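You operate a simulated robot arm through the tools that you are given. There is no shell and no other tool. Be economical: measure what you need, move in short steps, check, and stop when the job is done.

Carry out the task below with a simulated robot arm. There is one attempt and no reset: what you move stays moved.

Task
Run the music box down and rack the teal and white drums.
Fine: slide it to PLAY, and to STOP once the knob is DOWN; do not turn the knob by hand.

The check looks at the end state, three seconds after you hand in, the way a careful person would. Anything else that was tipped, shoved, dropped, spilled or broken makes it a failure.

Robot
A 7-joint arm with a two-finger parallel gripper, fixed in place. Base frame: the origin is at the foot of the arm, x ahead of it, y to its left, z up. Lengths are in m, angles in rad, forces in N, time in s.
With the tool pointing down near the work surface it reaches from about 0.24 to 0.56 m from the base axis. Its first joint turns from -1.152 to 1.152 rad. Payload 1.57 kg.
Tool frame: the origin (TCP) lies between the finger pads and is the grasp point; the fingertips stand 0.03 m ahead of it; z points along the fingers, y is the line along which they close. The gripper opens to 0.11 m. The fingers are 0.024 m wide and 0.012 m thick; the gripper's body (0.048 by 0.112 m) begins 0.078 m behind the TCP.
Orientation is told as [roll, pitch, yaw] about the base's x, y, z axes, in that order, counted from this pose: with the fingers straight down and closing along the base's y, the tool's x points along the base's -x, its y along +y and its z along -z.

Tools
- The arm moves only by the tool play_rows. Its argument "motion" is a list that holds one entry, the list of rows, each a list of 7 numbers: the shift along the base's x, y, z in units of 300 mm (1.0 is 300 mm), then the turn, a rotation vector about the base's x, y, z in units of 120 degrees (1.0 is 120 degrees), then the opening in per cent of the stroke, from 0 (shut) to 100 (fully open). In form: [[[dx, dy, dz, ax, ay, az, jaw], ...]]. A call has 1 to 20 rows; each row is the pose to reach, as a shift and turn from the pose commanded when the call began. A call with a number of a shift or a turn outside -1 to 1 is refused whole. A row lasts 0.2 s, in which the tool goes at most 0.05 m and 0.15 rad; a call with a longer step from one row to the next is refused whole, and so is a gripper value outside its range. A pose out of reach is approached as far as the arm can. The call stops where the force on the tool passes 40 N (or 10 N more than at its start, if that is more) or the arm is blocked; 0.2 s more then pass. The fingers move at their own pace (about 0.108 m/s each) and stop on an object; they squeeze with about 43 N. The grip force told is the motor's: it shows also when the fingers shut on nothing. Time passes only in rows, and 0.2 s behind the last, so rows that repeat a pose let the fingers close. It gives the time, the measured TCP pose, the force on the tool (base axes), the opening and the grip force at its end, in the units of the frame above (readings bear some noise), and new pictures: "show" is both (left out), scene, wrist or none.
- Cameras (640 x 400 px; columns grow to the right, rows downward): "scene" is fixed at [0.1559, -0.4087, 1.3717]; the picture's right is [0.75, -0.66, 0.00], its down [-0.56, -0.64, -0.53] and it looks along [0.35, 0.40, -0.85] (base axes); focal length 323 px, centre (320, 200). "wrist" rides on the gripper at [-0.036, 0, -0.08] in the tool frame; the picture's right is [0.00, -1.00, 0.00], its down [0.97, 0.00, -0.24] and it looks along [0.24, 0.00, 0.97] (tool axes); focal length 218 px, centre (320, 200).
- probe_pixels(camera, pixels): for up to 12 pixels [column, row] of the newest picture of that camera ("zoom" is the newest enlarged one), the place [x, y, z] in the base frame of the surface seen there, good to about 0.003 m. The clock stands still meanwhile.
- zoom(camera, box): a new picture of the part [left, top, right, bottom] of that camera's present view, enlarged. The clock stands still meanwhile.
- job_done(): hands the job in; it is judged then, once.

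Work in short steps. Measure before you move; look again where a grasp or a placing could have gone wrong, and mend it. You have 80 turns and 120 pictures in all, those below and enlarged ones among them. Open the gripper and draw the arm clear of the work before you hand the job in, unless the task says otherwise; then end with one line.

The tools are called after "Call:" as name(argument=value, ...) on one line, values as JSON. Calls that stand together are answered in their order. play_rows: Moves the arm, as the interface text tells. Its arguments: {"type":"object","properties":{"motion":{"type":"array","items":{"type":"array","items":{"type":"array","items":{"type":"number"}}}},"show":{"type":"string","enum":["both","scene","wrist","none"]}},"required":["motion"]} The other tools are called the same way: probe_pixels (camera, pixels) gives the place of the surface under pixels of a picture; zoom (camera, box) takes an enlarged picture of a part of a camera's view; job_done () hands the job in.

At the start:

```text
t: 0.0
position: [0.3421, 0.0985, 0.7548]
tool_rot: [0.0, 0.0, 0.0]
contact_force: [1.0, 0.6, 0.7]
opening: 0.1101
gripper_force: 0.0
```

scene: 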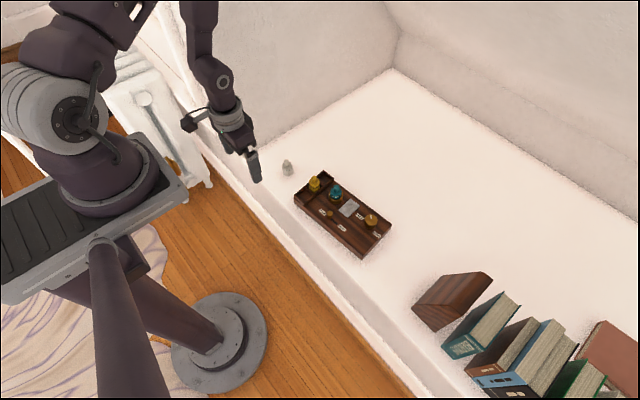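
wrist: 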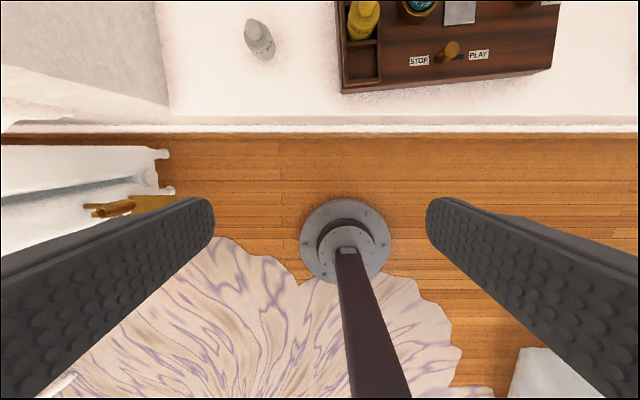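

The music box sits at about (343,215) in the scene, with a white drum at (288,167). I zoom in to see it in detail.

Call:
zoom(camera="scene", box=[264, 145, 408, 265])

Call:
zoom(camera="wrist", box=[220, 0, 580, 110])

```text
3.33 times, centred on (336, 205) of scene
```

zoom: 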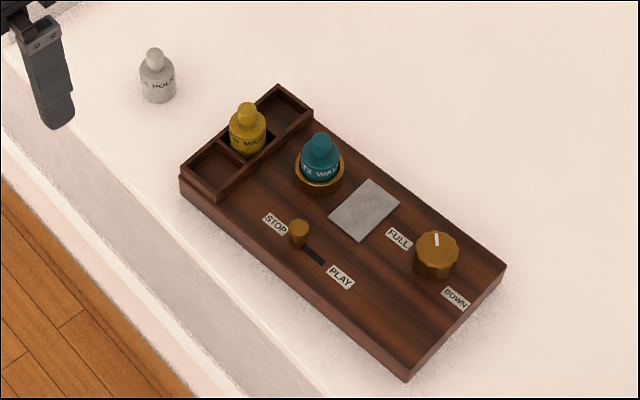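

```text
1.78 times, centred on (400, 55) of wrist
```

zoom: 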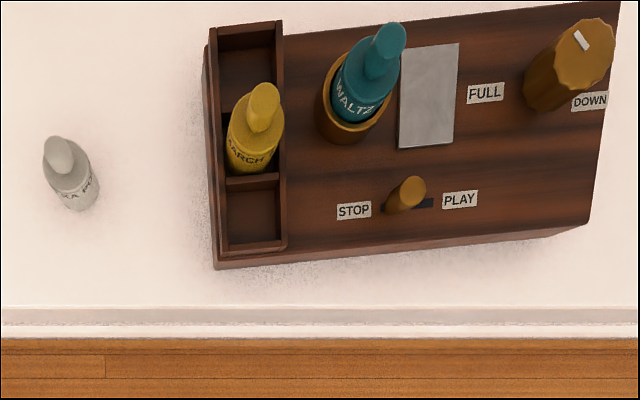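

The lever is at STOP, teal is in the cup and the rack has two free slots. I measure positions from the wrist zoom.

Call:
probe_pixels(camera="zoom", pixels=[[412, 186], [386, 208], [428, 203], [60, 152], [78, 195], [262, 95], [252, 205], [245, 55], [390, 40], [345, 130], [217, 258], [588, 215]])

Call:
zoom(camera="scene", box=[276, 150, 360, 210])

```text
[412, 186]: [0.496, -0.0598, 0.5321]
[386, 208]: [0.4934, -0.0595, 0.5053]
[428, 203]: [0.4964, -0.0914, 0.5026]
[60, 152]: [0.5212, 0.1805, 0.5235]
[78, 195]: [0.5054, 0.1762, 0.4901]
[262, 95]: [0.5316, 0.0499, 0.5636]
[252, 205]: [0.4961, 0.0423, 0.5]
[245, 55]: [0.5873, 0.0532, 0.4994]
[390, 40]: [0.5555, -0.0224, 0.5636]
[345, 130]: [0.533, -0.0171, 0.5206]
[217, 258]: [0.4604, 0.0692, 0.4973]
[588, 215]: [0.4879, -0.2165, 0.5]
```

```text
6.67 times, centred on (318, 180) of scene
```

zoom: 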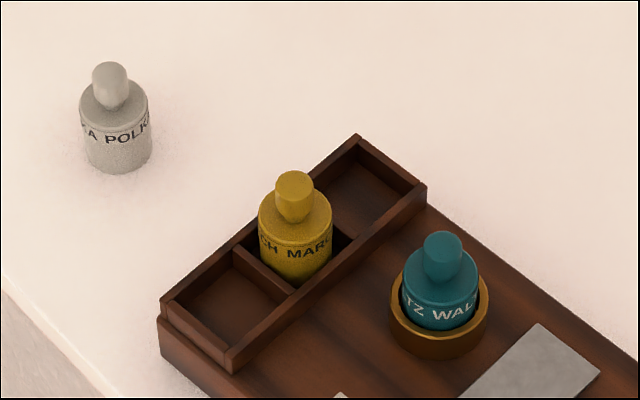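

I measure the drums, rack slots and cup from this close-up.

Call:
probe_pixels(camera="zoom", pixels=[[110, 72], [94, 88], [128, 92], [295, 182], [225, 302], [365, 192], [440, 242], [162, 304], [230, 365], [425, 188], [358, 138], [440, 345]])

Call:
probe_pixels(camera="wrist", pixels=[[262, 46], [345, 88], [376, 79], [376, 40], [548, 67], [449, 46], [460, 56]])

```text
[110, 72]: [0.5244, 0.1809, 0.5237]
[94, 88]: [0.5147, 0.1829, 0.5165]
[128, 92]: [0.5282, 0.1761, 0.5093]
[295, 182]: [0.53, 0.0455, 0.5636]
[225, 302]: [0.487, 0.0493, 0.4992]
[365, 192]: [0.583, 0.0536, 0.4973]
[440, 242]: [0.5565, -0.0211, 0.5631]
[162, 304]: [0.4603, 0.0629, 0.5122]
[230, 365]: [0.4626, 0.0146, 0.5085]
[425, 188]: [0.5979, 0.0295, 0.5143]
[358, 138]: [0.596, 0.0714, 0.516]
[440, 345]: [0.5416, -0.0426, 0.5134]
```

```text
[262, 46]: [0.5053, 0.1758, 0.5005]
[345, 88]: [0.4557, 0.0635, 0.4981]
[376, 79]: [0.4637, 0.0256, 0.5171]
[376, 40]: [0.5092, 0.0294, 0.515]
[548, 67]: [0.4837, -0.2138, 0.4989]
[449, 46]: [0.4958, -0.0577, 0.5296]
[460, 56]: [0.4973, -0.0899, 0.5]
```

The box is yawed about 0.1 rad. The lever is at about (0.496,-0.06), standing from 0.50 to 0.53. I move above its STOP side with the fingers shut and turned to match.

Call:
play_rows(motion=[[[0.08, -0.07, -0.07, 0, 0, 0.01, 50], [0.168, -0.137, -0.15, 0, 0, 0.02, 0], [0.25, -0.206, -0.225, 0, 0, 0.03, 0], [0.335, -0.275, -0.3, 0, 0, 0.04, 0], [0.42, -0.343, -0.375, 0, 0, 0.05, 0], [0.503, -0.395, -0.45, 0, 0, 0.05, 0], [0.503, -0.395, -0.45, 0, 0, 0.05, 0]]])

```text
t: 1.6
position: [0.492, -0.02, 0.6197]
tool_rot: [-0.002, -0.001, 0.104]
contact_force: [0.4, -1.3, 0.5]
opening: 0.0
gripper_force: 20.8
```

scene: 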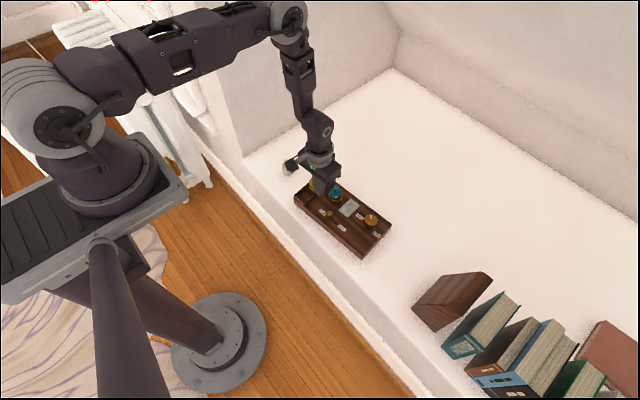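
wrist: 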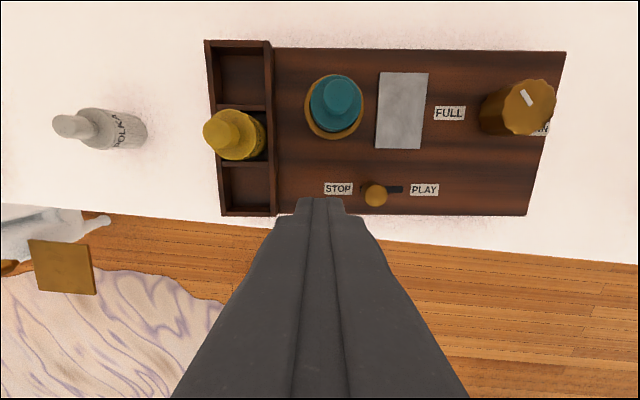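

The view is square-on now. I re-measure the lever (375,193), its slot, the rack slots, the cup and the box knob.

Call:
probe_pixels(camera="wrist", pixels=[[375, 195], [364, 187], [402, 189], [247, 188], [243, 78], [208, 42], [268, 42], [222, 214], [275, 214], [335, 100], [228, 130], [525, 95]])

Call:
zoom(camera="wrist", box=[190, 30, 450, 230])

```text
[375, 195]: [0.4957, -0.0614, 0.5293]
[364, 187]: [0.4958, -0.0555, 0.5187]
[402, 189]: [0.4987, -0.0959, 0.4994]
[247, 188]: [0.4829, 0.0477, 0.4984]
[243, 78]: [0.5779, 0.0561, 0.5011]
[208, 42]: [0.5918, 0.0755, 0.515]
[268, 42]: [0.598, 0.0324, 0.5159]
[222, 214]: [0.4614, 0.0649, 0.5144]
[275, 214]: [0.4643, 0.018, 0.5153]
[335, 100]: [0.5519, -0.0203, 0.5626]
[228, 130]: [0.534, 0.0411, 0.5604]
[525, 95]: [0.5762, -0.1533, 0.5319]
```

```text
2.00 times, centred on (320, 130) of wrist
```

zoom: 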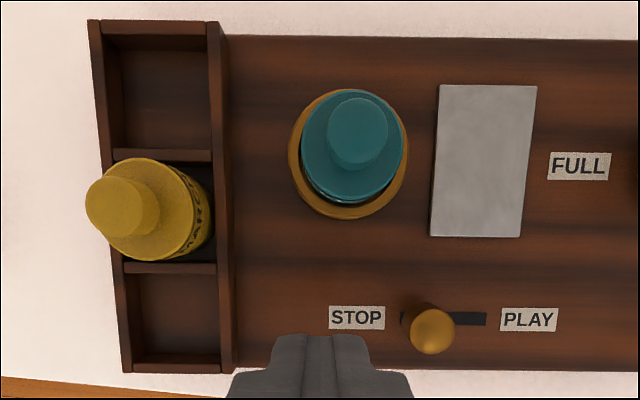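

I lower the fingers beside the lever, to the left of it at tip z≈0.511, then sweep it toward PLAY.

Call:
play_rows(motion=[[[0.0, 0, -0.13, 0, 0, 0, 0], [0.007, 0, -0.263, 0, 0, 0, 0], [0.01, -0.05, -0.263, 0, 0, 0, 0], [0.015, -0.09, -0.263, 0, 0, 0, 0], [0.02, -0.13, -0.263, 0, 0, 0, 0], [0.02, -0.155, -0.263, 0, 0, 0, 0], [0.02, -0.165, -0.263, 0, 0, 0, 0]]])

```text
t: 3.2
position: [0.4993, -0.0688, 0.5413]
tool_rot: [0.002, 0.001, 0.105]
contact_force: [0.6, 4.8, 0.9]
opening: 0.0
gripper_force: 21.5
```

scene: 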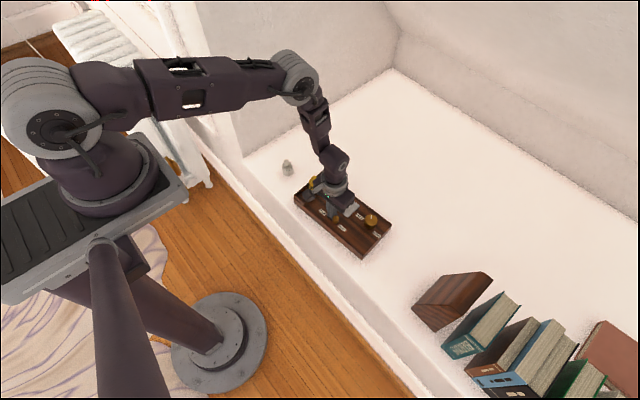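
wrist: 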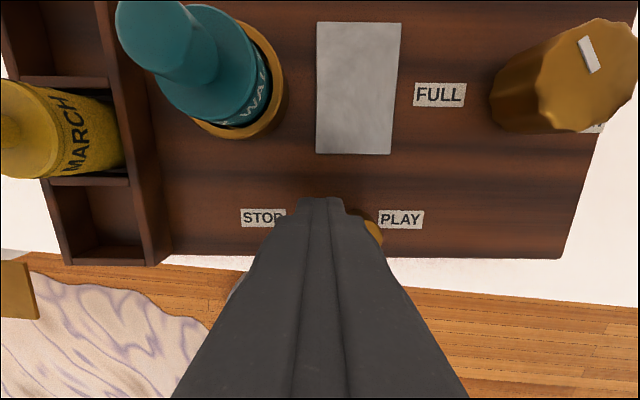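

The lever has moved with a 4.8 N reaction. I nudge it a few mm further to reach its end.

Call:
play_rows(motion=[[[0.001, -0.01, 0, 0, 0, 0, 0], [0.001, -0.015, 0, 0, 0, 0, 0], [0.001, -0.015, 0, 0, 0, 0, 0]]], show="wrist")

```text
t: 4.0
position: [0.5004, -0.0756, 0.5403]
tool_rot: [0.0, 0.002, 0.106]
contact_force: [-1.2, 16.4, -0.9]
opening: 0.0
gripper_force: 20.9
```

wrist: 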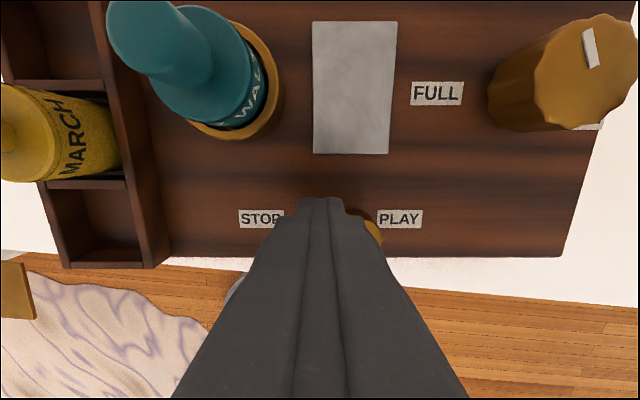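

At 16 N it is at its end stop. I back off, rise and move over to the PLAY side to watch the knob.

Call:
play_rows(motion=[[[0, 0.05, 0, 0, 0, 0, 0], [0, 0.05, 0.13, 0, 0, 0, 0], [0, 0.05, 0.26, 0, 0, 0, 0], [0, -0.08, 0.26, 0, 0, 0, 0], [0.01, -0.16, 0.26, 0, 0, 0, 0], [0.015, -0.2, 0.26, 0, 0, 0, 0]]])

```text
t: 5.4
position: [0.5048, -0.1355, 0.6192]
tool_rot: [0.001, 0.001, 0.106]
contact_force: [0.3, 0.7, -0.8]
opening: 0.0002
gripper_force: 21.4
```

scene: 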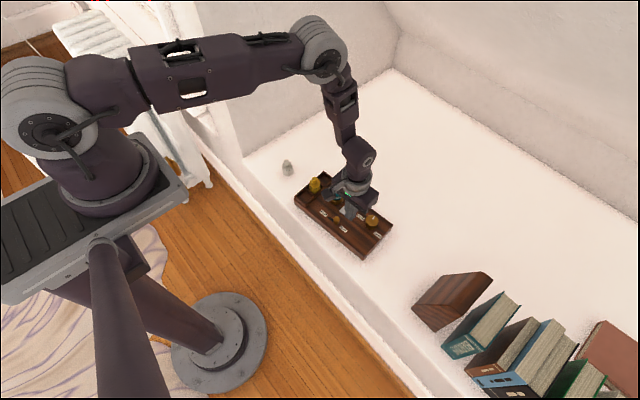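
wrist: 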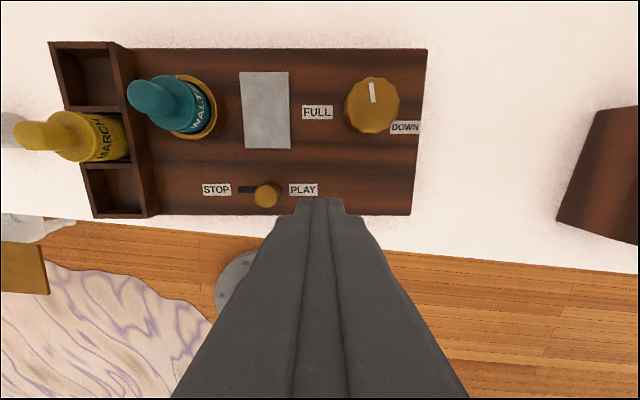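

The lever is at PLAY (267,195). The knob pointer (372,92) is turning slowly clockwise towards DOWN. I wait.

Call:
play_rows(motion=[[[0, 0, 0, 0, 0, 0, 0], [0, 0, 0, 0, 0, 0, 0], [0, 0, 0, 0, 0, 0, 0], [0, 0, 0, 0, 0, 0, 0], [0, 0, 0, 0, 0, 0, 0], [0, 0, 0, 0, 0, 0, 0], [0, 0, 0, 0, 0, 0, 0], [0, 0, 0, 0, 0, 0, 0], [0, 0, 0, 0, 0, 0, 0], [0, 0, 0, 0, 0, 0, 0], [0, 0, 0, 0, 0, 0, 0], [0, 0, 0, 0, 0, 0, 0], [0, 0, 0, 0, 0, 0, 0], [0, 0, 0, 0, 0, 0, 0], [0, 0, 0, 0, 0, 0, 0], [0, 0, 0, 0, 0, 0, 0], [0, 0, 0, 0, 0, 0, 0], [0, 0, 0, 0, 0, 0, 0], [0, 0, 0, 0, 0, 0, 0], [0, 0, 0, 0, 0, 0, 0]]], show="wrist")

```text
t: 9.6
position: [0.5043, -0.1357, 0.6191]
tool_rot: [0.0, 0.0, 0.106]
contact_force: [0.8, -1.2, -0.1]
opening: 0.0003
gripper_force: 22.0
```

wrist: 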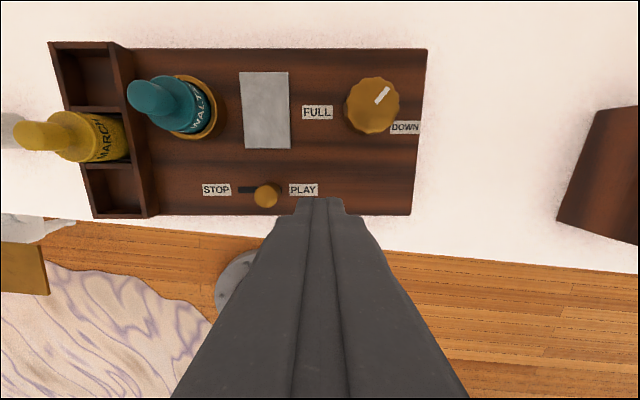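

It has turned about 50° in 4 s. DOWN lies about 80° further, so I keep waiting.

Call:
play_rows(motion=[[[0, 0, 0, 0, 0, 0, 0], [0, 0, 0, 0, 0, 0, 0], [0, 0, 0, 0, 0, 0, 0], [0, 0, 0, 0, 0, 0, 0], [0, 0, 0, 0, 0, 0, 0], [0, 0, 0, 0, 0, 0, 0], [0, 0, 0, 0, 0, 0, 0], [0, 0, 0, 0, 0, 0, 0], [0, 0, 0, 0, 0, 0, 0], [0, 0, 0, 0, 0, 0, 0], [0, 0, 0, 0, 0, 0, 0], [0, 0, 0, 0, 0, 0, 0], [0, 0, 0, 0, 0, 0, 0], [0, 0, 0, 0, 0, 0, 0], [0, 0, 0, 0, 0, 0, 0], [0, 0, 0, 0, 0, 0, 0], [0, 0, 0, 0, 0, 0, 0], [0, 0, 0, 0, 0, 0, 0], [0, 0, 0, 0, 0, 0, 0], [0, 0, 0, 0, 0, 0, 0]]], show="none")

Call:
play_rows(motion=[[[0, 0, 0, 0, 0, 0, 0], [0, 0, 0, 0, 0, 0, 0], [0, 0, 0, 0, 0, 0, 0], [0, 0, 0, 0, 0, 0, 0], [0, 0, 0, 0, 0, 0, 0], [0, 0, 0, 0, 0, 0, 0], [0, 0, 0, 0, 0, 0, 0], [0, 0, 0, 0, 0, 0, 0], [0, 0, 0, 0, 0, 0, 0], [0, 0, 0, 0, 0, 0, 0], [0, 0, 0, 0, 0, 0, 0], [0, 0, 0, 0, 0, 0, 0], [0, 0, 0, 0, 0, 0, 0], [0, 0, 0, 0, 0, 0, 0], [0, 0, 0, 0, 0, 0, 0], [0, 0, 0, 0, 0, 0, 0], [0, 0, 0, 0, 0, 0, 0], [0, 0, 0, 0, 0, 0, 0], [0, 0, 0, 0, 0, 0, 0], [0, 0, 0, 0, 0, 0, 0]]], show="wrist")

```text
t: 13.8
position: [0.5032, -0.1365, 0.6177]
tool_rot: [-0.001, 0.001, 0.105]
contact_force: [-0.2, -0.1, 0.3]
opening: 0.0
gripper_force: 21.4
```

```text
t: 18.0
position: [0.5047, -0.1358, 0.6187]
tool_rot: [0.0, 0.001, 0.105]
contact_force: [0.6, -0.9, -0.4]
opening: 0.0
gripper_force: 21.0
```

wrist: 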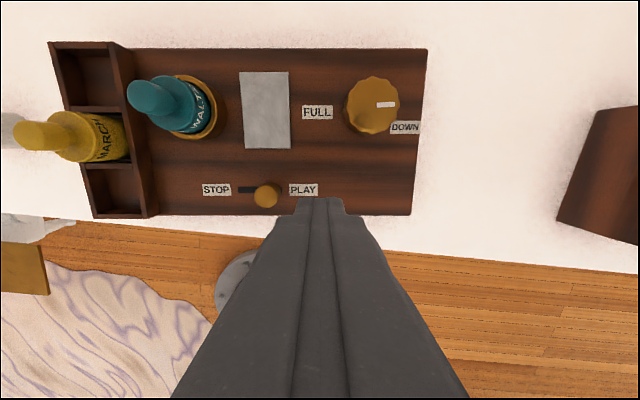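

The pointer is at about 92°, short of the DOWN label at (405,127), unless it has already stopped. I wait more to find out.

Call:
play_rows(motion=[[[0, 0, 0, 0, 0, 0, 0], [0, 0, 0, 0, 0, 0, 0], [0, 0, 0, 0, 0, 0, 0], [0, 0, 0, 0, 0, 0, 0], [0, 0, 0, 0, 0, 0, 0], [0, 0, 0, 0, 0, 0, 0], [0, 0, 0, 0, 0, 0, 0], [0, 0, 0, 0, 0, 0, 0], [0, 0, 0, 0, 0, 0, 0], [0, 0, 0, 0, 0, 0, 0], [0, 0, 0, 0, 0, 0, 0], [0, 0, 0, 0, 0, 0, 0], [0, 0, 0, 0, 0, 0, 0], [0, 0, 0, 0, 0, 0, 0], [0, 0, 0, 0, 0, 0, 0], [0, 0, 0, 0, 0, 0, 0], [0, 0, 0, 0, 0, 0, 0], [0, 0, 0, 0, 0, 0, 0], [0, 0, 0, 0, 0, 0, 0], [0, 0, 0, 0, 0, 0, 0]]], show="wrist")

```text
t: 22.2
position: [0.5043, -0.1352, 0.6176]
tool_rot: [0.0, -0.001, 0.105]
contact_force: [0.0, 0.5, 0.1]
opening: 0.0
gripper_force: 20.9
```

wrist: 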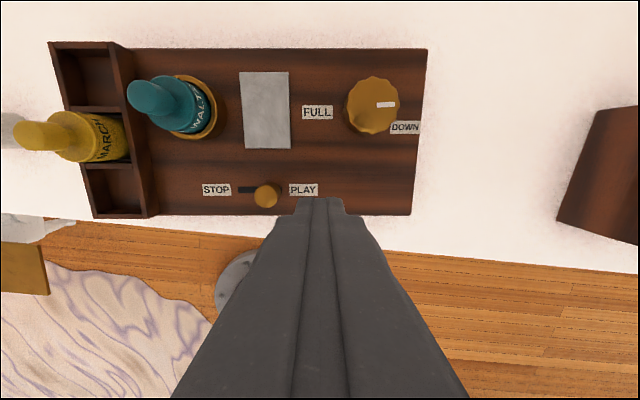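

The pointer did not change from t=18 to t=22. I zoom to check the pointer against DOWN, and the lever.

Call:
zoom(camera="wrist", box=[190, 60, 440, 216])

Call:
zoom(camera="scene", box=[310, 180, 406, 260])

```text
2.56 times, centred on (315, 138) of wrist
```

zoom: 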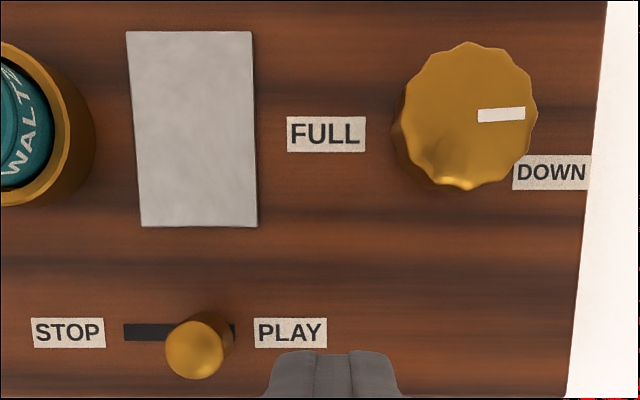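

```text
5.00 times, centred on (358, 220) of scene
```

zoom: 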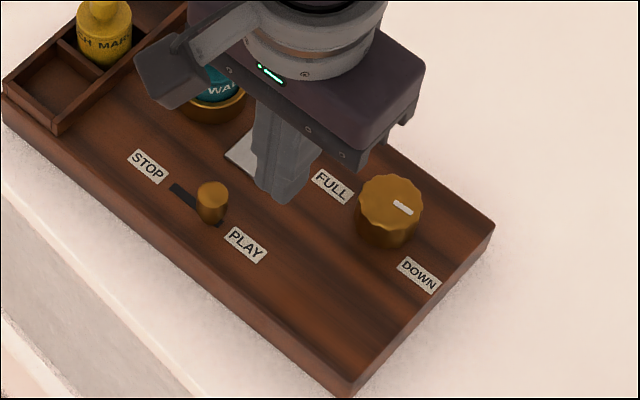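

The pointer lies along the box axis directly opposite FULL and has stopped, so it has run down. I lower right of the lever and sweep it back to STOP.

Call:
play_rows(motion=[[[0.0, 0, -0.13, 0, 0, 0, 0], [0.0, 0, -0.26, 0, 0, 0, 0], [-0.005, 0.05, -0.26, 0, 0, 0, 0], [-0.01, 0.09, -0.26, 0, 0, 0, 0], [-0.015, 0.13, -0.26, 0, 0, 0, 0], [-0.02, 0.16, -0.26, 0, 0, 0, 0], [-0.02, 0.18, -0.26, 0, 0, 0, 0], [-0.02, 0.19, -0.26, 0, 0, 0, 0]]], show="wrist")

```text
t: 24.0
position: [0.4988, -0.0791, 0.5403]
tool_rot: [-0.001, 0.002, 0.104]
contact_force: [-2.5, -17.3, -0.6]
opening: 0.0
gripper_force: 21.0
```

wrist: 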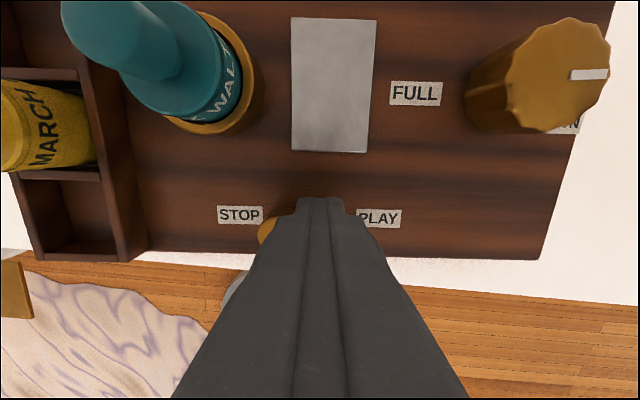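

It reached the end stop at 17 N. I back off, rise, and travel over the drums toward the white drum while opening the jaws.

Call:
play_rows(motion=[[[0, -0.04, 0, 0, 0, 0, 0], [0, -0.04, 0.15, 0, 0, 0, 0], [0, -0.04, 0.3, 0, 0, 0, 0], [0, 0.0, 0.43, 0, 0, 0, 0], [0.0, 0.15, 0.43, 0, 0, 0, 0], [0.02, 0.3, 0.43, 0, 0, 0, 0], [0.03, 0.45, 0.43, 0, 0, 0, 30], [0.05, 0.6, 0.43, 0, 0, 0, 50], [0.07, 0.75, 0.4, 0, 0, 0, 50], [0.082, 0.863, 0.367, 0, 0, 0, 50], [0.082, 0.863, 0.367, 0, 0, 0, 50]]])

```text
t: 26.4
position: [0.5216, 0.1838, 0.6515]
tool_rot: [0.002, 0.001, 0.105]
contact_force: [0.0, 0.5, -0.9]
opening: 0.0548
gripper_force: 0.1
```

scene: 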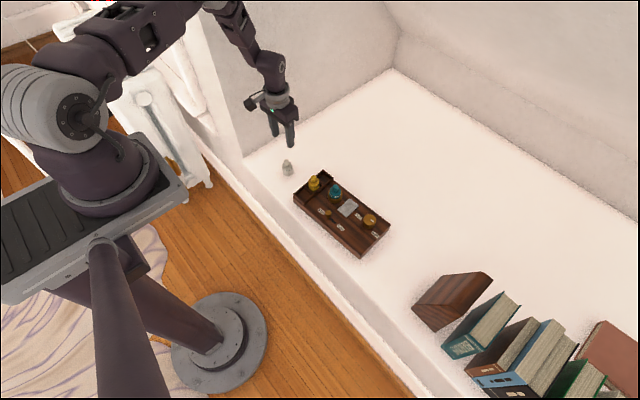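
wrist: 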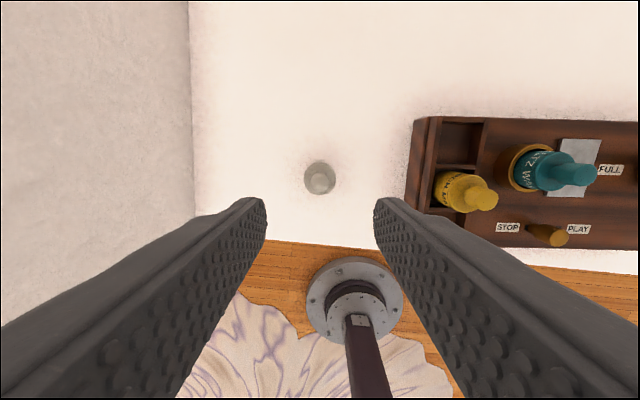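

I zoom on the lever and knob, and probe the white drum at (320,180) and the box corners to confirm the box has not moved.

Call:
zoom(camera="scene", box=[276, 155, 396, 260])

Call:
probe_pixels(camera="wrist", pixels=[[320, 183], [320, 189], [312, 184], [328, 184], [320, 172], [458, 150], [452, 217], [470, 194], [580, 174]])

Call:
zoom(camera="wrist", box=[290, 150, 350, 210])

```text
3.81 times, centred on (336, 208) of scene
```

zoom: 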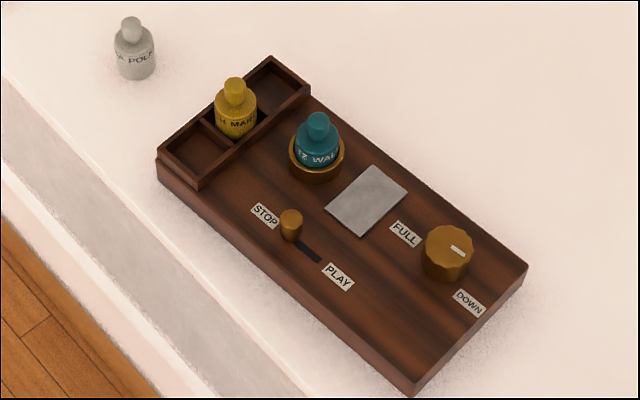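

```text
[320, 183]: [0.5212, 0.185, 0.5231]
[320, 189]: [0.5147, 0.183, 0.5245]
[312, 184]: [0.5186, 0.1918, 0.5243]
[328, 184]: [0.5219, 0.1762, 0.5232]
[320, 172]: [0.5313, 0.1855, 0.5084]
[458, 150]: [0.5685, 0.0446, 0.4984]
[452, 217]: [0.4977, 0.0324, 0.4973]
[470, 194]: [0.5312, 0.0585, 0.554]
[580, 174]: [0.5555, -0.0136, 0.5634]
```

```text
6.67 times, centred on (320, 180) of wrist
```

zoom: 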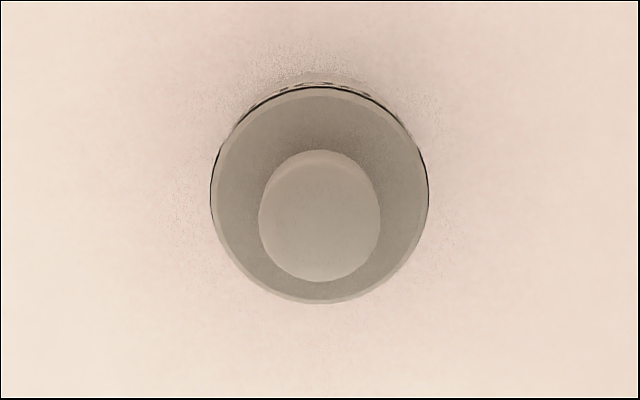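

Lever at STOP, knob at DOWN, box unmoved. The white drum is at (0.521,0.184), right under the TCP. I descend to grip the upper body with TCP z≈0.517 and close.

Call:
play_rows(motion=[[[0, 0, -0.15, 0, 0, 0, 50], [0, 0, -0.3, 0, 0, 0, 50], [0, 0, -0.4, 0, 0, 0, 50], [0, 0, -0.447, 0, 0, 0, 50], [0, 0, -0.447, 0, 0, 0, 50], [0, 0, -0.447, 0, 0, 0, 25], [0, 0, -0.447, 0, 0, 0, 0], [0, 0, -0.447, 0, 0, 0, 0]]])

```text
t: 28.2
position: [0.5223, 0.1805, 0.5166]
tool_rot: [0.0, 0.0, 0.106]
contact_force: [-0.3, -0.4, 0.1]
opening: 0.0336
gripper_force: 41.4
```

scene: 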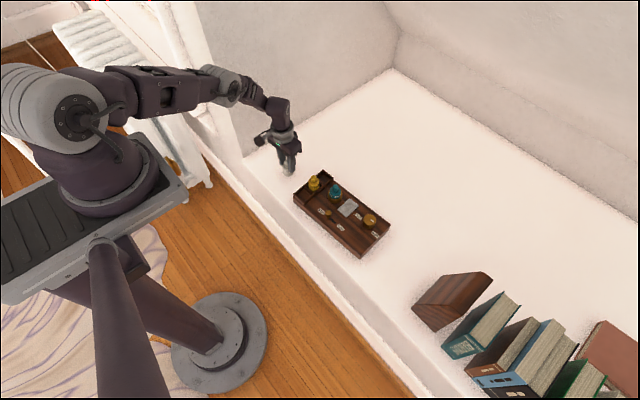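
wrist: 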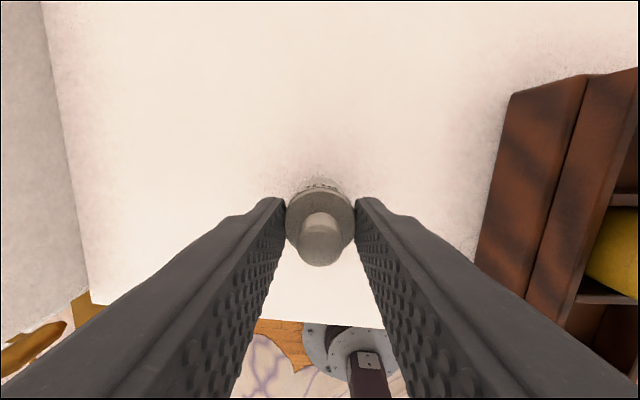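

Gripped at 33.6 mm. I probe the drum's position in the jaws before lifting.

Call:
probe_pixels(camera="wrist", pixels=[[320, 195], [319, 242], [320, 262], [308, 232], [332, 232], [292, 230], [348, 230]])

Call:
play_rows(motion=[[[0, 0, 0.1, 0, 0, 0, 0], [0, 0, 0.25, 0, 0, 0, 0], [0, 0, 0.4, 0, 0, 0, 0], [-0.03, -0.13, 0.42, 0, 0, 0, 0], [-0.06, -0.27, 0.42, 0, 0, 0, 0], [-0.09, -0.38, 0.42, 0, 0, 0, 0], [-0.113, -0.46, 0.42, 0, 0, 0, 0], [-0.113, -0.46, 0.42, 0, 0, 0, 0]]])

```text
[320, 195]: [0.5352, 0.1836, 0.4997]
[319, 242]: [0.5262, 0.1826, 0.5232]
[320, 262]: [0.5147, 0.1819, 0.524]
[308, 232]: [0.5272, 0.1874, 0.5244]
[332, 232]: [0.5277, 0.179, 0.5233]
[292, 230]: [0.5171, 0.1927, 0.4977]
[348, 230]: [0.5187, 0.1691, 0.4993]
```

```text
t: 30.0
position: [0.4897, 0.0435, 0.6438]
tool_rot: [0.0, -0.001, 0.105]
contact_force: [0.0, 0.1, 0.7]
opening: 0.0002
gripper_force: 21.3
```

scene: 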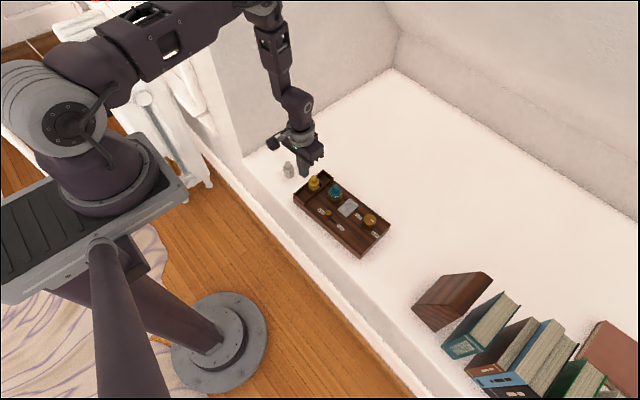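
wrist: 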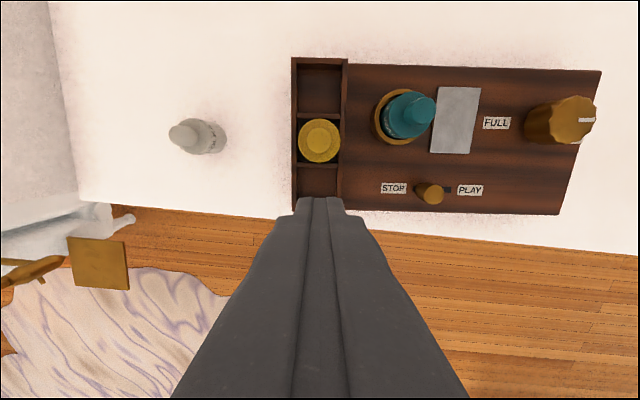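

The drum slipped out and still stands upright at (198,137). I re-probe it, and the slots while the view is good. Next I will grip the head, which looks like the handle.

Call:
probe_pixels(camera="wrist", pixels=[[183, 137], [215, 137], [319, 140], [300, 110], [340, 112], [300, 167], [340, 168], [299, 64], [343, 66], [320, 84], [320, 180], [335, 205]])

Call:
zoom(camera="wrist", box=[150, 40, 370, 220])

Call:
zoom(camera="scene", box=[274, 150, 322, 190])

```text
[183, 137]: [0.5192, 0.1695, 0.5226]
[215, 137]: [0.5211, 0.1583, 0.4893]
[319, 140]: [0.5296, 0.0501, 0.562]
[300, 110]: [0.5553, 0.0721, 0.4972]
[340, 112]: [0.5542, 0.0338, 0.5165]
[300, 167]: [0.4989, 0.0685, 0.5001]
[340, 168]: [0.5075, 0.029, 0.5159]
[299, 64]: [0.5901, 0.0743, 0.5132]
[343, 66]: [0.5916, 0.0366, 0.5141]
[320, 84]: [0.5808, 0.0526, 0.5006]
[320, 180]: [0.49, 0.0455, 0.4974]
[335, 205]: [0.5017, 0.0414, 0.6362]
```

```text
2.22 times, centred on (260, 130) of wrist
```

zoom: 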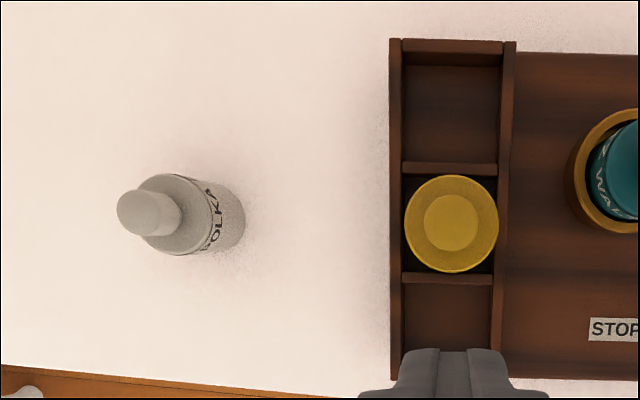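

```text
10.00 times, centred on (298, 170) of scene
```

zoom: 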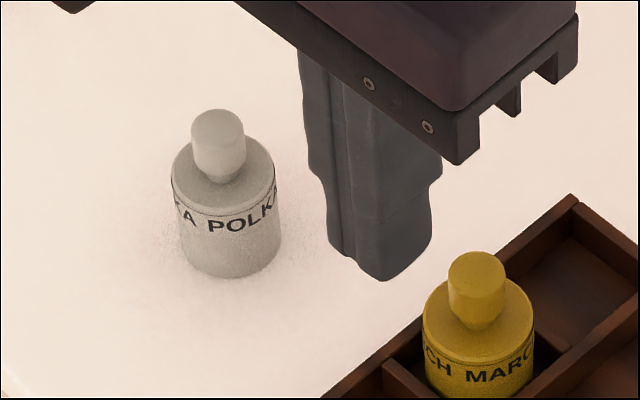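

The head tapers toward its base, which makes a good handle. I go above the drum at about (0.52,0.169) with the jaws half open and re-centre.

Call:
play_rows(motion=[[[0.03, 0.12, 0.02, 0, 0, 0, 20], [0.06, 0.25, 0.02, 0, 0, 0, 40], [0.09, 0.36, 0.02, 0, 0, 0, 40], [0.1, 0.42, 0, 0, 0, 0, 40], [0.1, 0.42, -0.08, 0, 0, 0, 40], [0.1, 0.42, -0.08, 0, 0, 0, 40]]], show="wrist")

```text
t: 31.4
position: [0.5192, 0.1693, 0.6174]
tool_rot: [0.0, -0.001, 0.105]
contact_force: [-0.6, 0.0, 0.0]
opening: 0.0439
gripper_force: 0.1
```

wrist: 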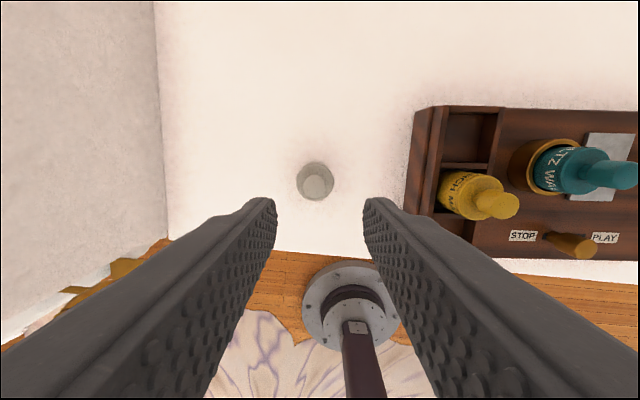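

The drum is slightly left of centre. I probe its head precisely.

Call:
probe_pixels(camera="wrist", pixels=[[314, 186], [306, 187], [322, 187], [314, 178], [314, 195], [300, 178], [330, 178], [314, 168]])

Call:
zoom(camera="wrist", box=[282, 160, 346, 200])

```text
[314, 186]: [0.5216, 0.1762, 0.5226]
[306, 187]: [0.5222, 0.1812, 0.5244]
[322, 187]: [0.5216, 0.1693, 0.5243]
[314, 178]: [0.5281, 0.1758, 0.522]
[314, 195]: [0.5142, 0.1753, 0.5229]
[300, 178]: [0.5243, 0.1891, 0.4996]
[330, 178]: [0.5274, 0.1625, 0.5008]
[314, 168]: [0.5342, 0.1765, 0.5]
```

```text
10.00 times, centred on (314, 180) of wrist
```

zoom: 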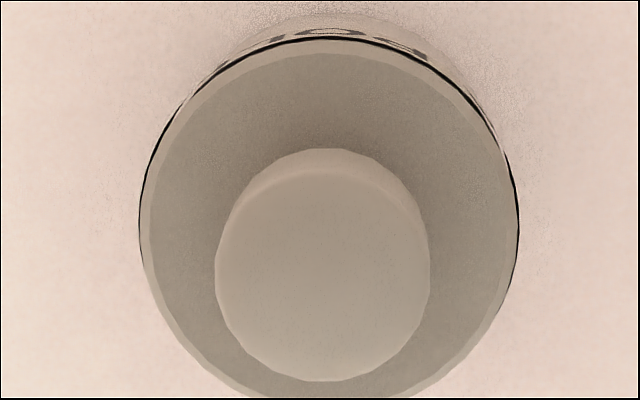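

The head spans z 0.500–0.524, centred at (0.521,0.1755). I descend to TCP z≈0.534, close, and lift a little to check.

Call:
play_rows(motion=[[[0.007, 0.02, -0.1, 0, 0, 0, 40], [0.007, 0.02, -0.22, 0, 0, 0, 40], [0.007, 0.02, -0.278, 0, 0, 0, 40], [0.007, 0.02, -0.278, 0, 0, 0, 20], [0.007, 0.02, -0.278, 0, 0, 0, 0], [0.007, 0.02, -0.278, 0, 0, 0, 0], [0.007, 0.02, -0.25, 0, 0, 0, 0], [0.007, 0.02, -0.22, 0, 0, 0, 0], [0.007, 0.02, -0.18, 0, 0, 0, 0]]])

```text
t: 33.4
position: [0.5221, 0.1748, 0.5645]
tool_rot: [0.001, 0.001, 0.104]
contact_force: [-0.2, 0.1, -1.2]
opening: 0.0168
gripper_force: 32.0
```

scene: 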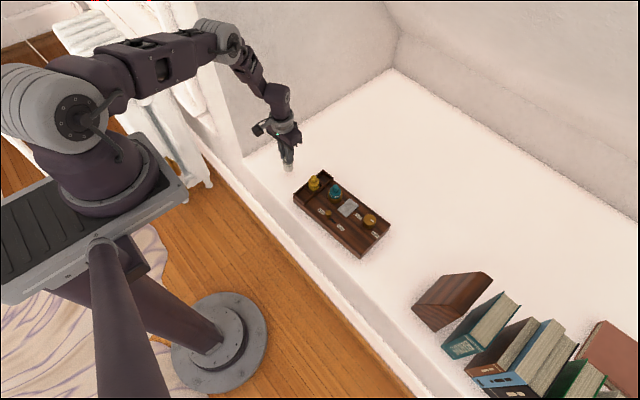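
wrist: 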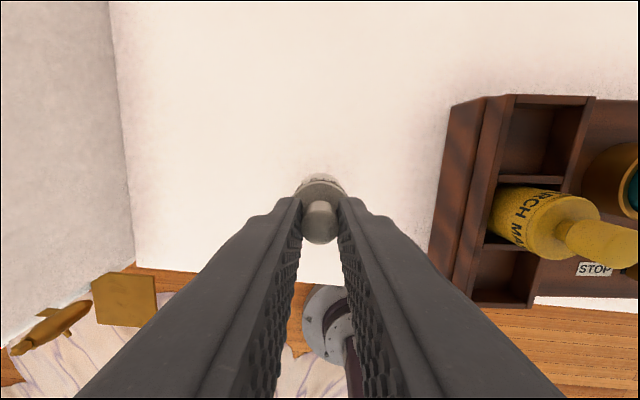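

The opening holds at 16.8 mm. I zoom to check that the drum came up with the fingers.

Call:
zoom(camera="scene", box=[262, 140, 326, 180])

Call:
probe_pixels(camera="wrist", pixels=[[319, 212], [319, 236], [308, 186], [333, 186]])

```text
10.00 times, centred on (294, 160) of scene
```

zoom: 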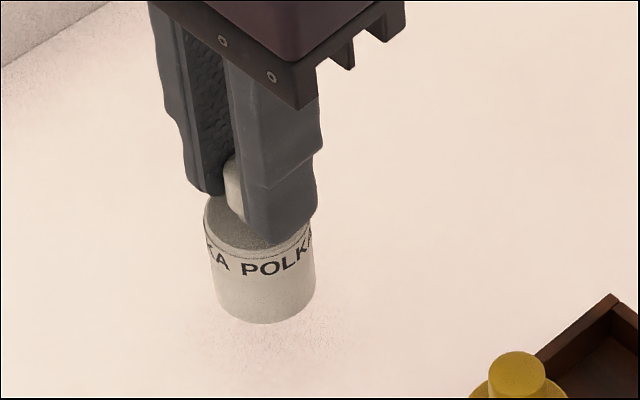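

```text
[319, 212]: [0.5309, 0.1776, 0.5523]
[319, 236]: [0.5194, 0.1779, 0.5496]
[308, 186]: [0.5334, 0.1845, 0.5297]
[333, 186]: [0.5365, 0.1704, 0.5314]
```

It is lifted and hanging straight. I carry it over to above the near slot at about (0.488,0.043).

Call:
play_rows(motion=[[[0, 0, 0.1, 0, 0, 0, 0], [0, 0, 0.2, 0, 0, 0, 0], [-0.03, -0.08, 0.27, 0, 0, 0, 0], [-0.06, -0.18, 0.27, 0, 0, 0, 0], [-0.09, -0.28, 0.27, 0, 0, 0, 0], [-0.112, -0.38, 0.27, 0, 0, 0, 0], [-0.112, -0.44, 0.27, 0, 0, 0, 0], [-0.112, -0.44, 0.27, 0, 0, 0, 0]]])

Call:
zoom(camera="scene", box=[280, 150, 344, 210])

Call:
zoom(camera="wrist", box=[240, 120, 400, 240])

```text
t: 35.2
position: [0.4869, 0.0436, 0.6473]
tool_rot: [-0.002, -0.001, 0.104]
contact_force: [-0.4, -0.2, -0.6]
opening: 0.017
gripper_force: 31.5
```

scene: 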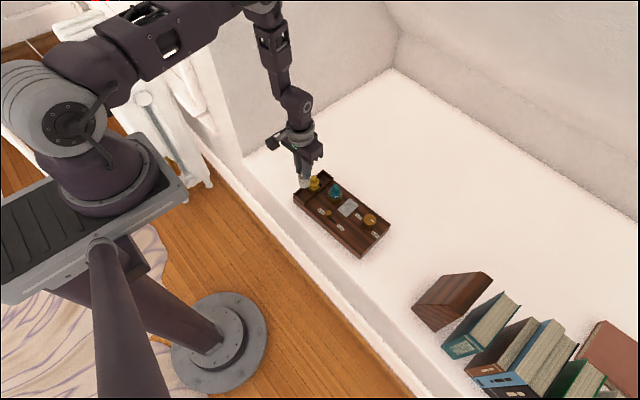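
wrist: 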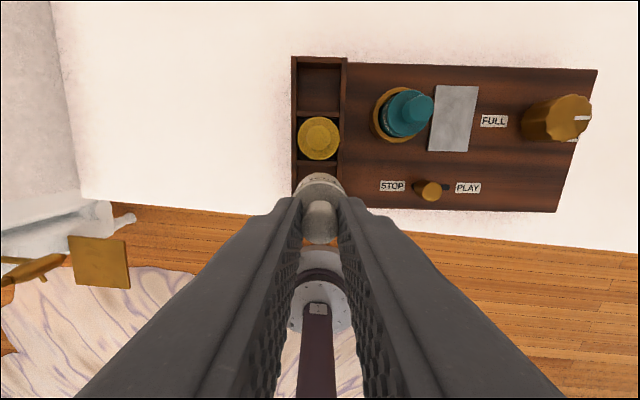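

```text
6.67 times, centred on (312, 180) of scene
```

zoom: 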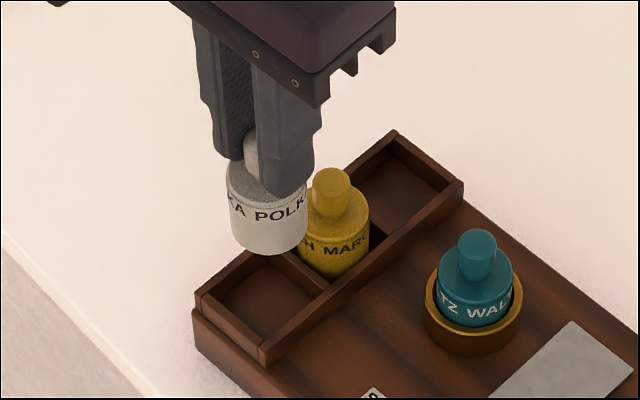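

```text
3.33 times, centred on (320, 180) of wrist
```

zoom: 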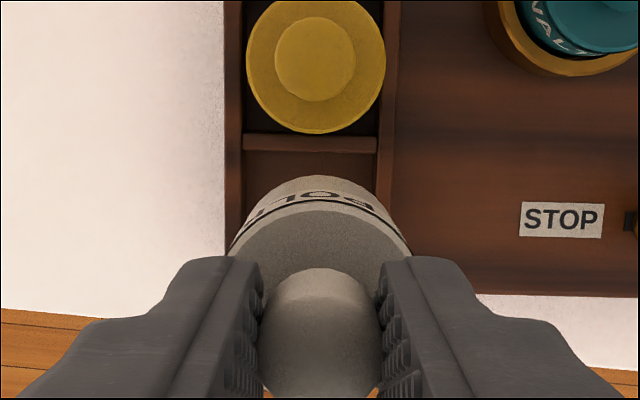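

Laterally the slot centre is at column ~311 in the zoom against 320, so the drum needs about 2 mm toward +y. I probe the divider and wall tops for x.

Call:
probe_pixels(camera="zoom", pixels=[[310, 136], [310, 143], [310, 150], [234, 200], [390, 150], [315, 60], [386, 60]])

Call:
zoom(camera="scene", box=[290, 165, 338, 205])

```text
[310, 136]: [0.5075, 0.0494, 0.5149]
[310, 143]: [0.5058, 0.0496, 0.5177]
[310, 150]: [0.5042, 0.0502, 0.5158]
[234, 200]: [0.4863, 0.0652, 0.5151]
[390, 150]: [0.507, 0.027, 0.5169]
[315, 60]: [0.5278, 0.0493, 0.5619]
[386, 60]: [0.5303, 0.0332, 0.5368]
```

```text
10.00 times, centred on (314, 185) of scene
```

zoom: 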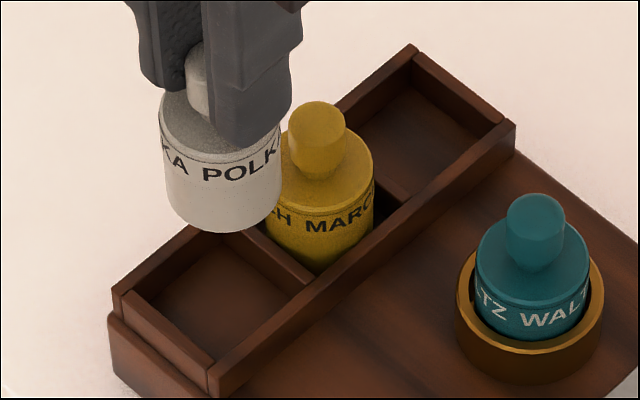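

I probe the near slot's four walls in this close-up.

Call:
probe_pixels(camera="zoom", pixels=[[160, 336], [170, 343], [195, 370], [140, 275], [150, 270], [265, 335], [255, 342], [270, 250], [285, 265], [300, 277], [235, 295], [330, 285]])

```text
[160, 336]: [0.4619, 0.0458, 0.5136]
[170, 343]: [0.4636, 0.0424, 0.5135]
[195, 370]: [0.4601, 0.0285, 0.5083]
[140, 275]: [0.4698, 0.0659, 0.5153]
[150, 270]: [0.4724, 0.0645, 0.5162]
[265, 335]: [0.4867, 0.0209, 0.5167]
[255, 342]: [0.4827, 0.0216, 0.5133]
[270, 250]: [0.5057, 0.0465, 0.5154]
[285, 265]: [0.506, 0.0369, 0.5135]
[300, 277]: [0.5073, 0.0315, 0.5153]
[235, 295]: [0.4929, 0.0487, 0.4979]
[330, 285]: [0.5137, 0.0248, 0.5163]
```

The slot centre comes out at about (0.485,0.0445). I shift slightly and lower until the drum bottom is just inside the rim, then look.

Call:
play_rows(motion=[[[-0.005, 0.004, 0, 0, 0, 0, 0], [-0.005, 0.004, -0.08, 0, 0, 0, 0], [-0.005, 0.004, -0.14, 0, 0, 0, 0], [-0.005, 0.004, -0.18, 0, 0, 0, 0], [-0.005, 0.004, -0.205, 0, 0, 0, 0]]], show="none")

Call:
zoom(camera="scene", box=[290, 165, 338, 205])

Call:
zoom(camera="wrist", box=[240, 120, 400, 240])

```text
t: 36.4
position: [0.4857, 0.0464, 0.5858]
tool_rot: [0.0, 0.003, 0.106]
contact_force: [1.2, -0.2, -1.1]
opening: 0.0166
gripper_force: 32.0
```

```text
10.00 times, centred on (314, 185) of scene
```

zoom: 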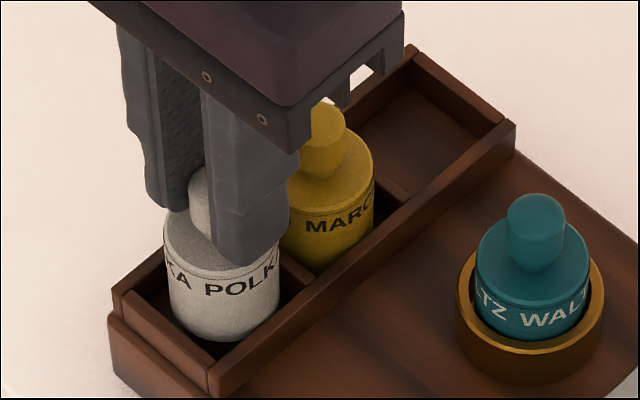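

```text
3.33 times, centred on (320, 180) of wrist
```

zoom: 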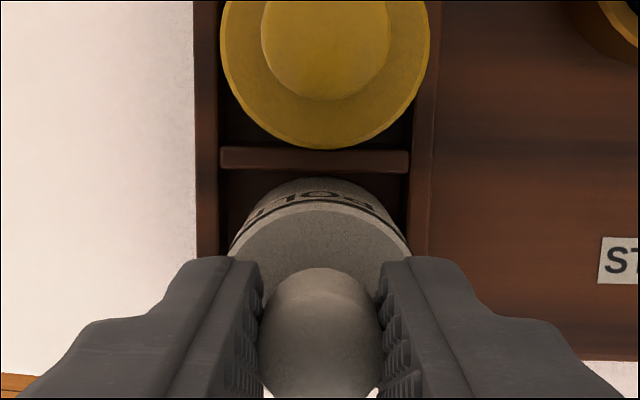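

It is inside the slot with no contact. I lower the last ~11 mm, release and rise.

Call:
play_rows(motion=[[[0, 0, -0.02, 0, 0, 0, 0], [0, 0, -0.036, 0, 0, 0, 0], [0, 0, -0.036, 0, 0, 0, 0], [0, 0, -0.036, 0, 0, 0, 20], [0, 0, -0.036, 0, 0, 0, 35], [0, 0, -0.036, 0, 0, 0, 35], [0, 0, 0.05, 0, 0, 0, 35], [0, 0, 0.15, 0, 0, 0, 35], [0, 0, 0.25, 0, 0, 0, 35], [0, 0, 0.33, 0, 0, 0, 35]]], show="wrist")

Call:
zoom(camera="scene", box=[290, 160, 354, 205])

```text
t: 38.6
position: [0.4865, 0.0451, 0.6829]
tool_rot: [-0.001, -0.001, 0.105]
contact_force: [0.0, -0.2, 0.7]
opening: 0.0382
gripper_force: 0.0
```

wrist: 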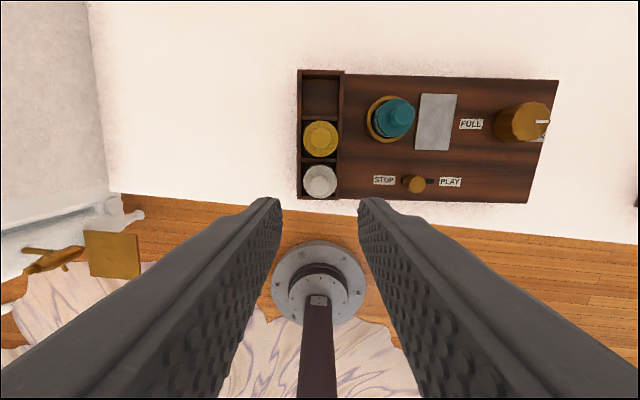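

```text
8.89 times, centred on (322, 182) of scene
```

zoom: 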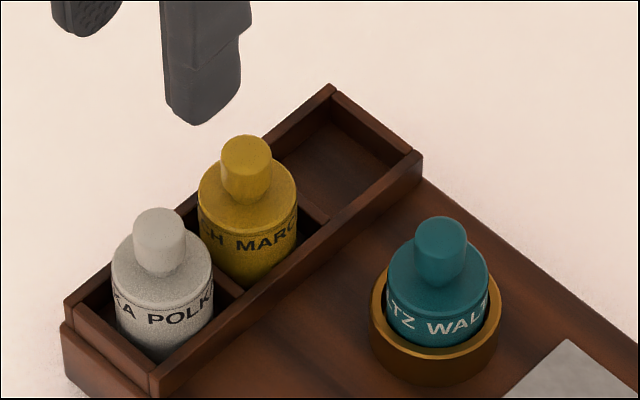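

White is racked. I probe the teal head and the far slot walls.

Call:
probe_pixels(camera="zoom", pixels=[[440, 225], [420, 237], [462, 237], [438, 290], [320, 222], [310, 210], [325, 90], [370, 120], [395, 140], [370, 185], [300, 118], [330, 165]])

Call:
probe_pixels(camera="wrist", pixels=[[399, 117], [389, 117], [409, 118], [400, 107], [398, 127], [320, 117], [322, 73], [301, 95], [341, 95]])

```text
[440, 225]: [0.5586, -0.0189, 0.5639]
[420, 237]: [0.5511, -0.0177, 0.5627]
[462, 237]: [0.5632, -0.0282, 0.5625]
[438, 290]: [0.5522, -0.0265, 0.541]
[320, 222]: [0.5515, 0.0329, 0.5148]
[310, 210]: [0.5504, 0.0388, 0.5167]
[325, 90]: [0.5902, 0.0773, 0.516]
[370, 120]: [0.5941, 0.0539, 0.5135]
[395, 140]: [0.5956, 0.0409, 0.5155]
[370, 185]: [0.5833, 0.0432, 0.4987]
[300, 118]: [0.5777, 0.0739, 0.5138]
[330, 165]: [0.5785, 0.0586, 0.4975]
```

```text
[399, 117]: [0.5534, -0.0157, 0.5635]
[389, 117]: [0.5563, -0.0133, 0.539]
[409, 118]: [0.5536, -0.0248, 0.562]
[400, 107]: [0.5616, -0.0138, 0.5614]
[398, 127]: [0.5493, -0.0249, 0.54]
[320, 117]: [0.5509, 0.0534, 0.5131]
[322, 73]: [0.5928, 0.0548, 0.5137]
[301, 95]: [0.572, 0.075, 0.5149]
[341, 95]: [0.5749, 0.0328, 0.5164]
```

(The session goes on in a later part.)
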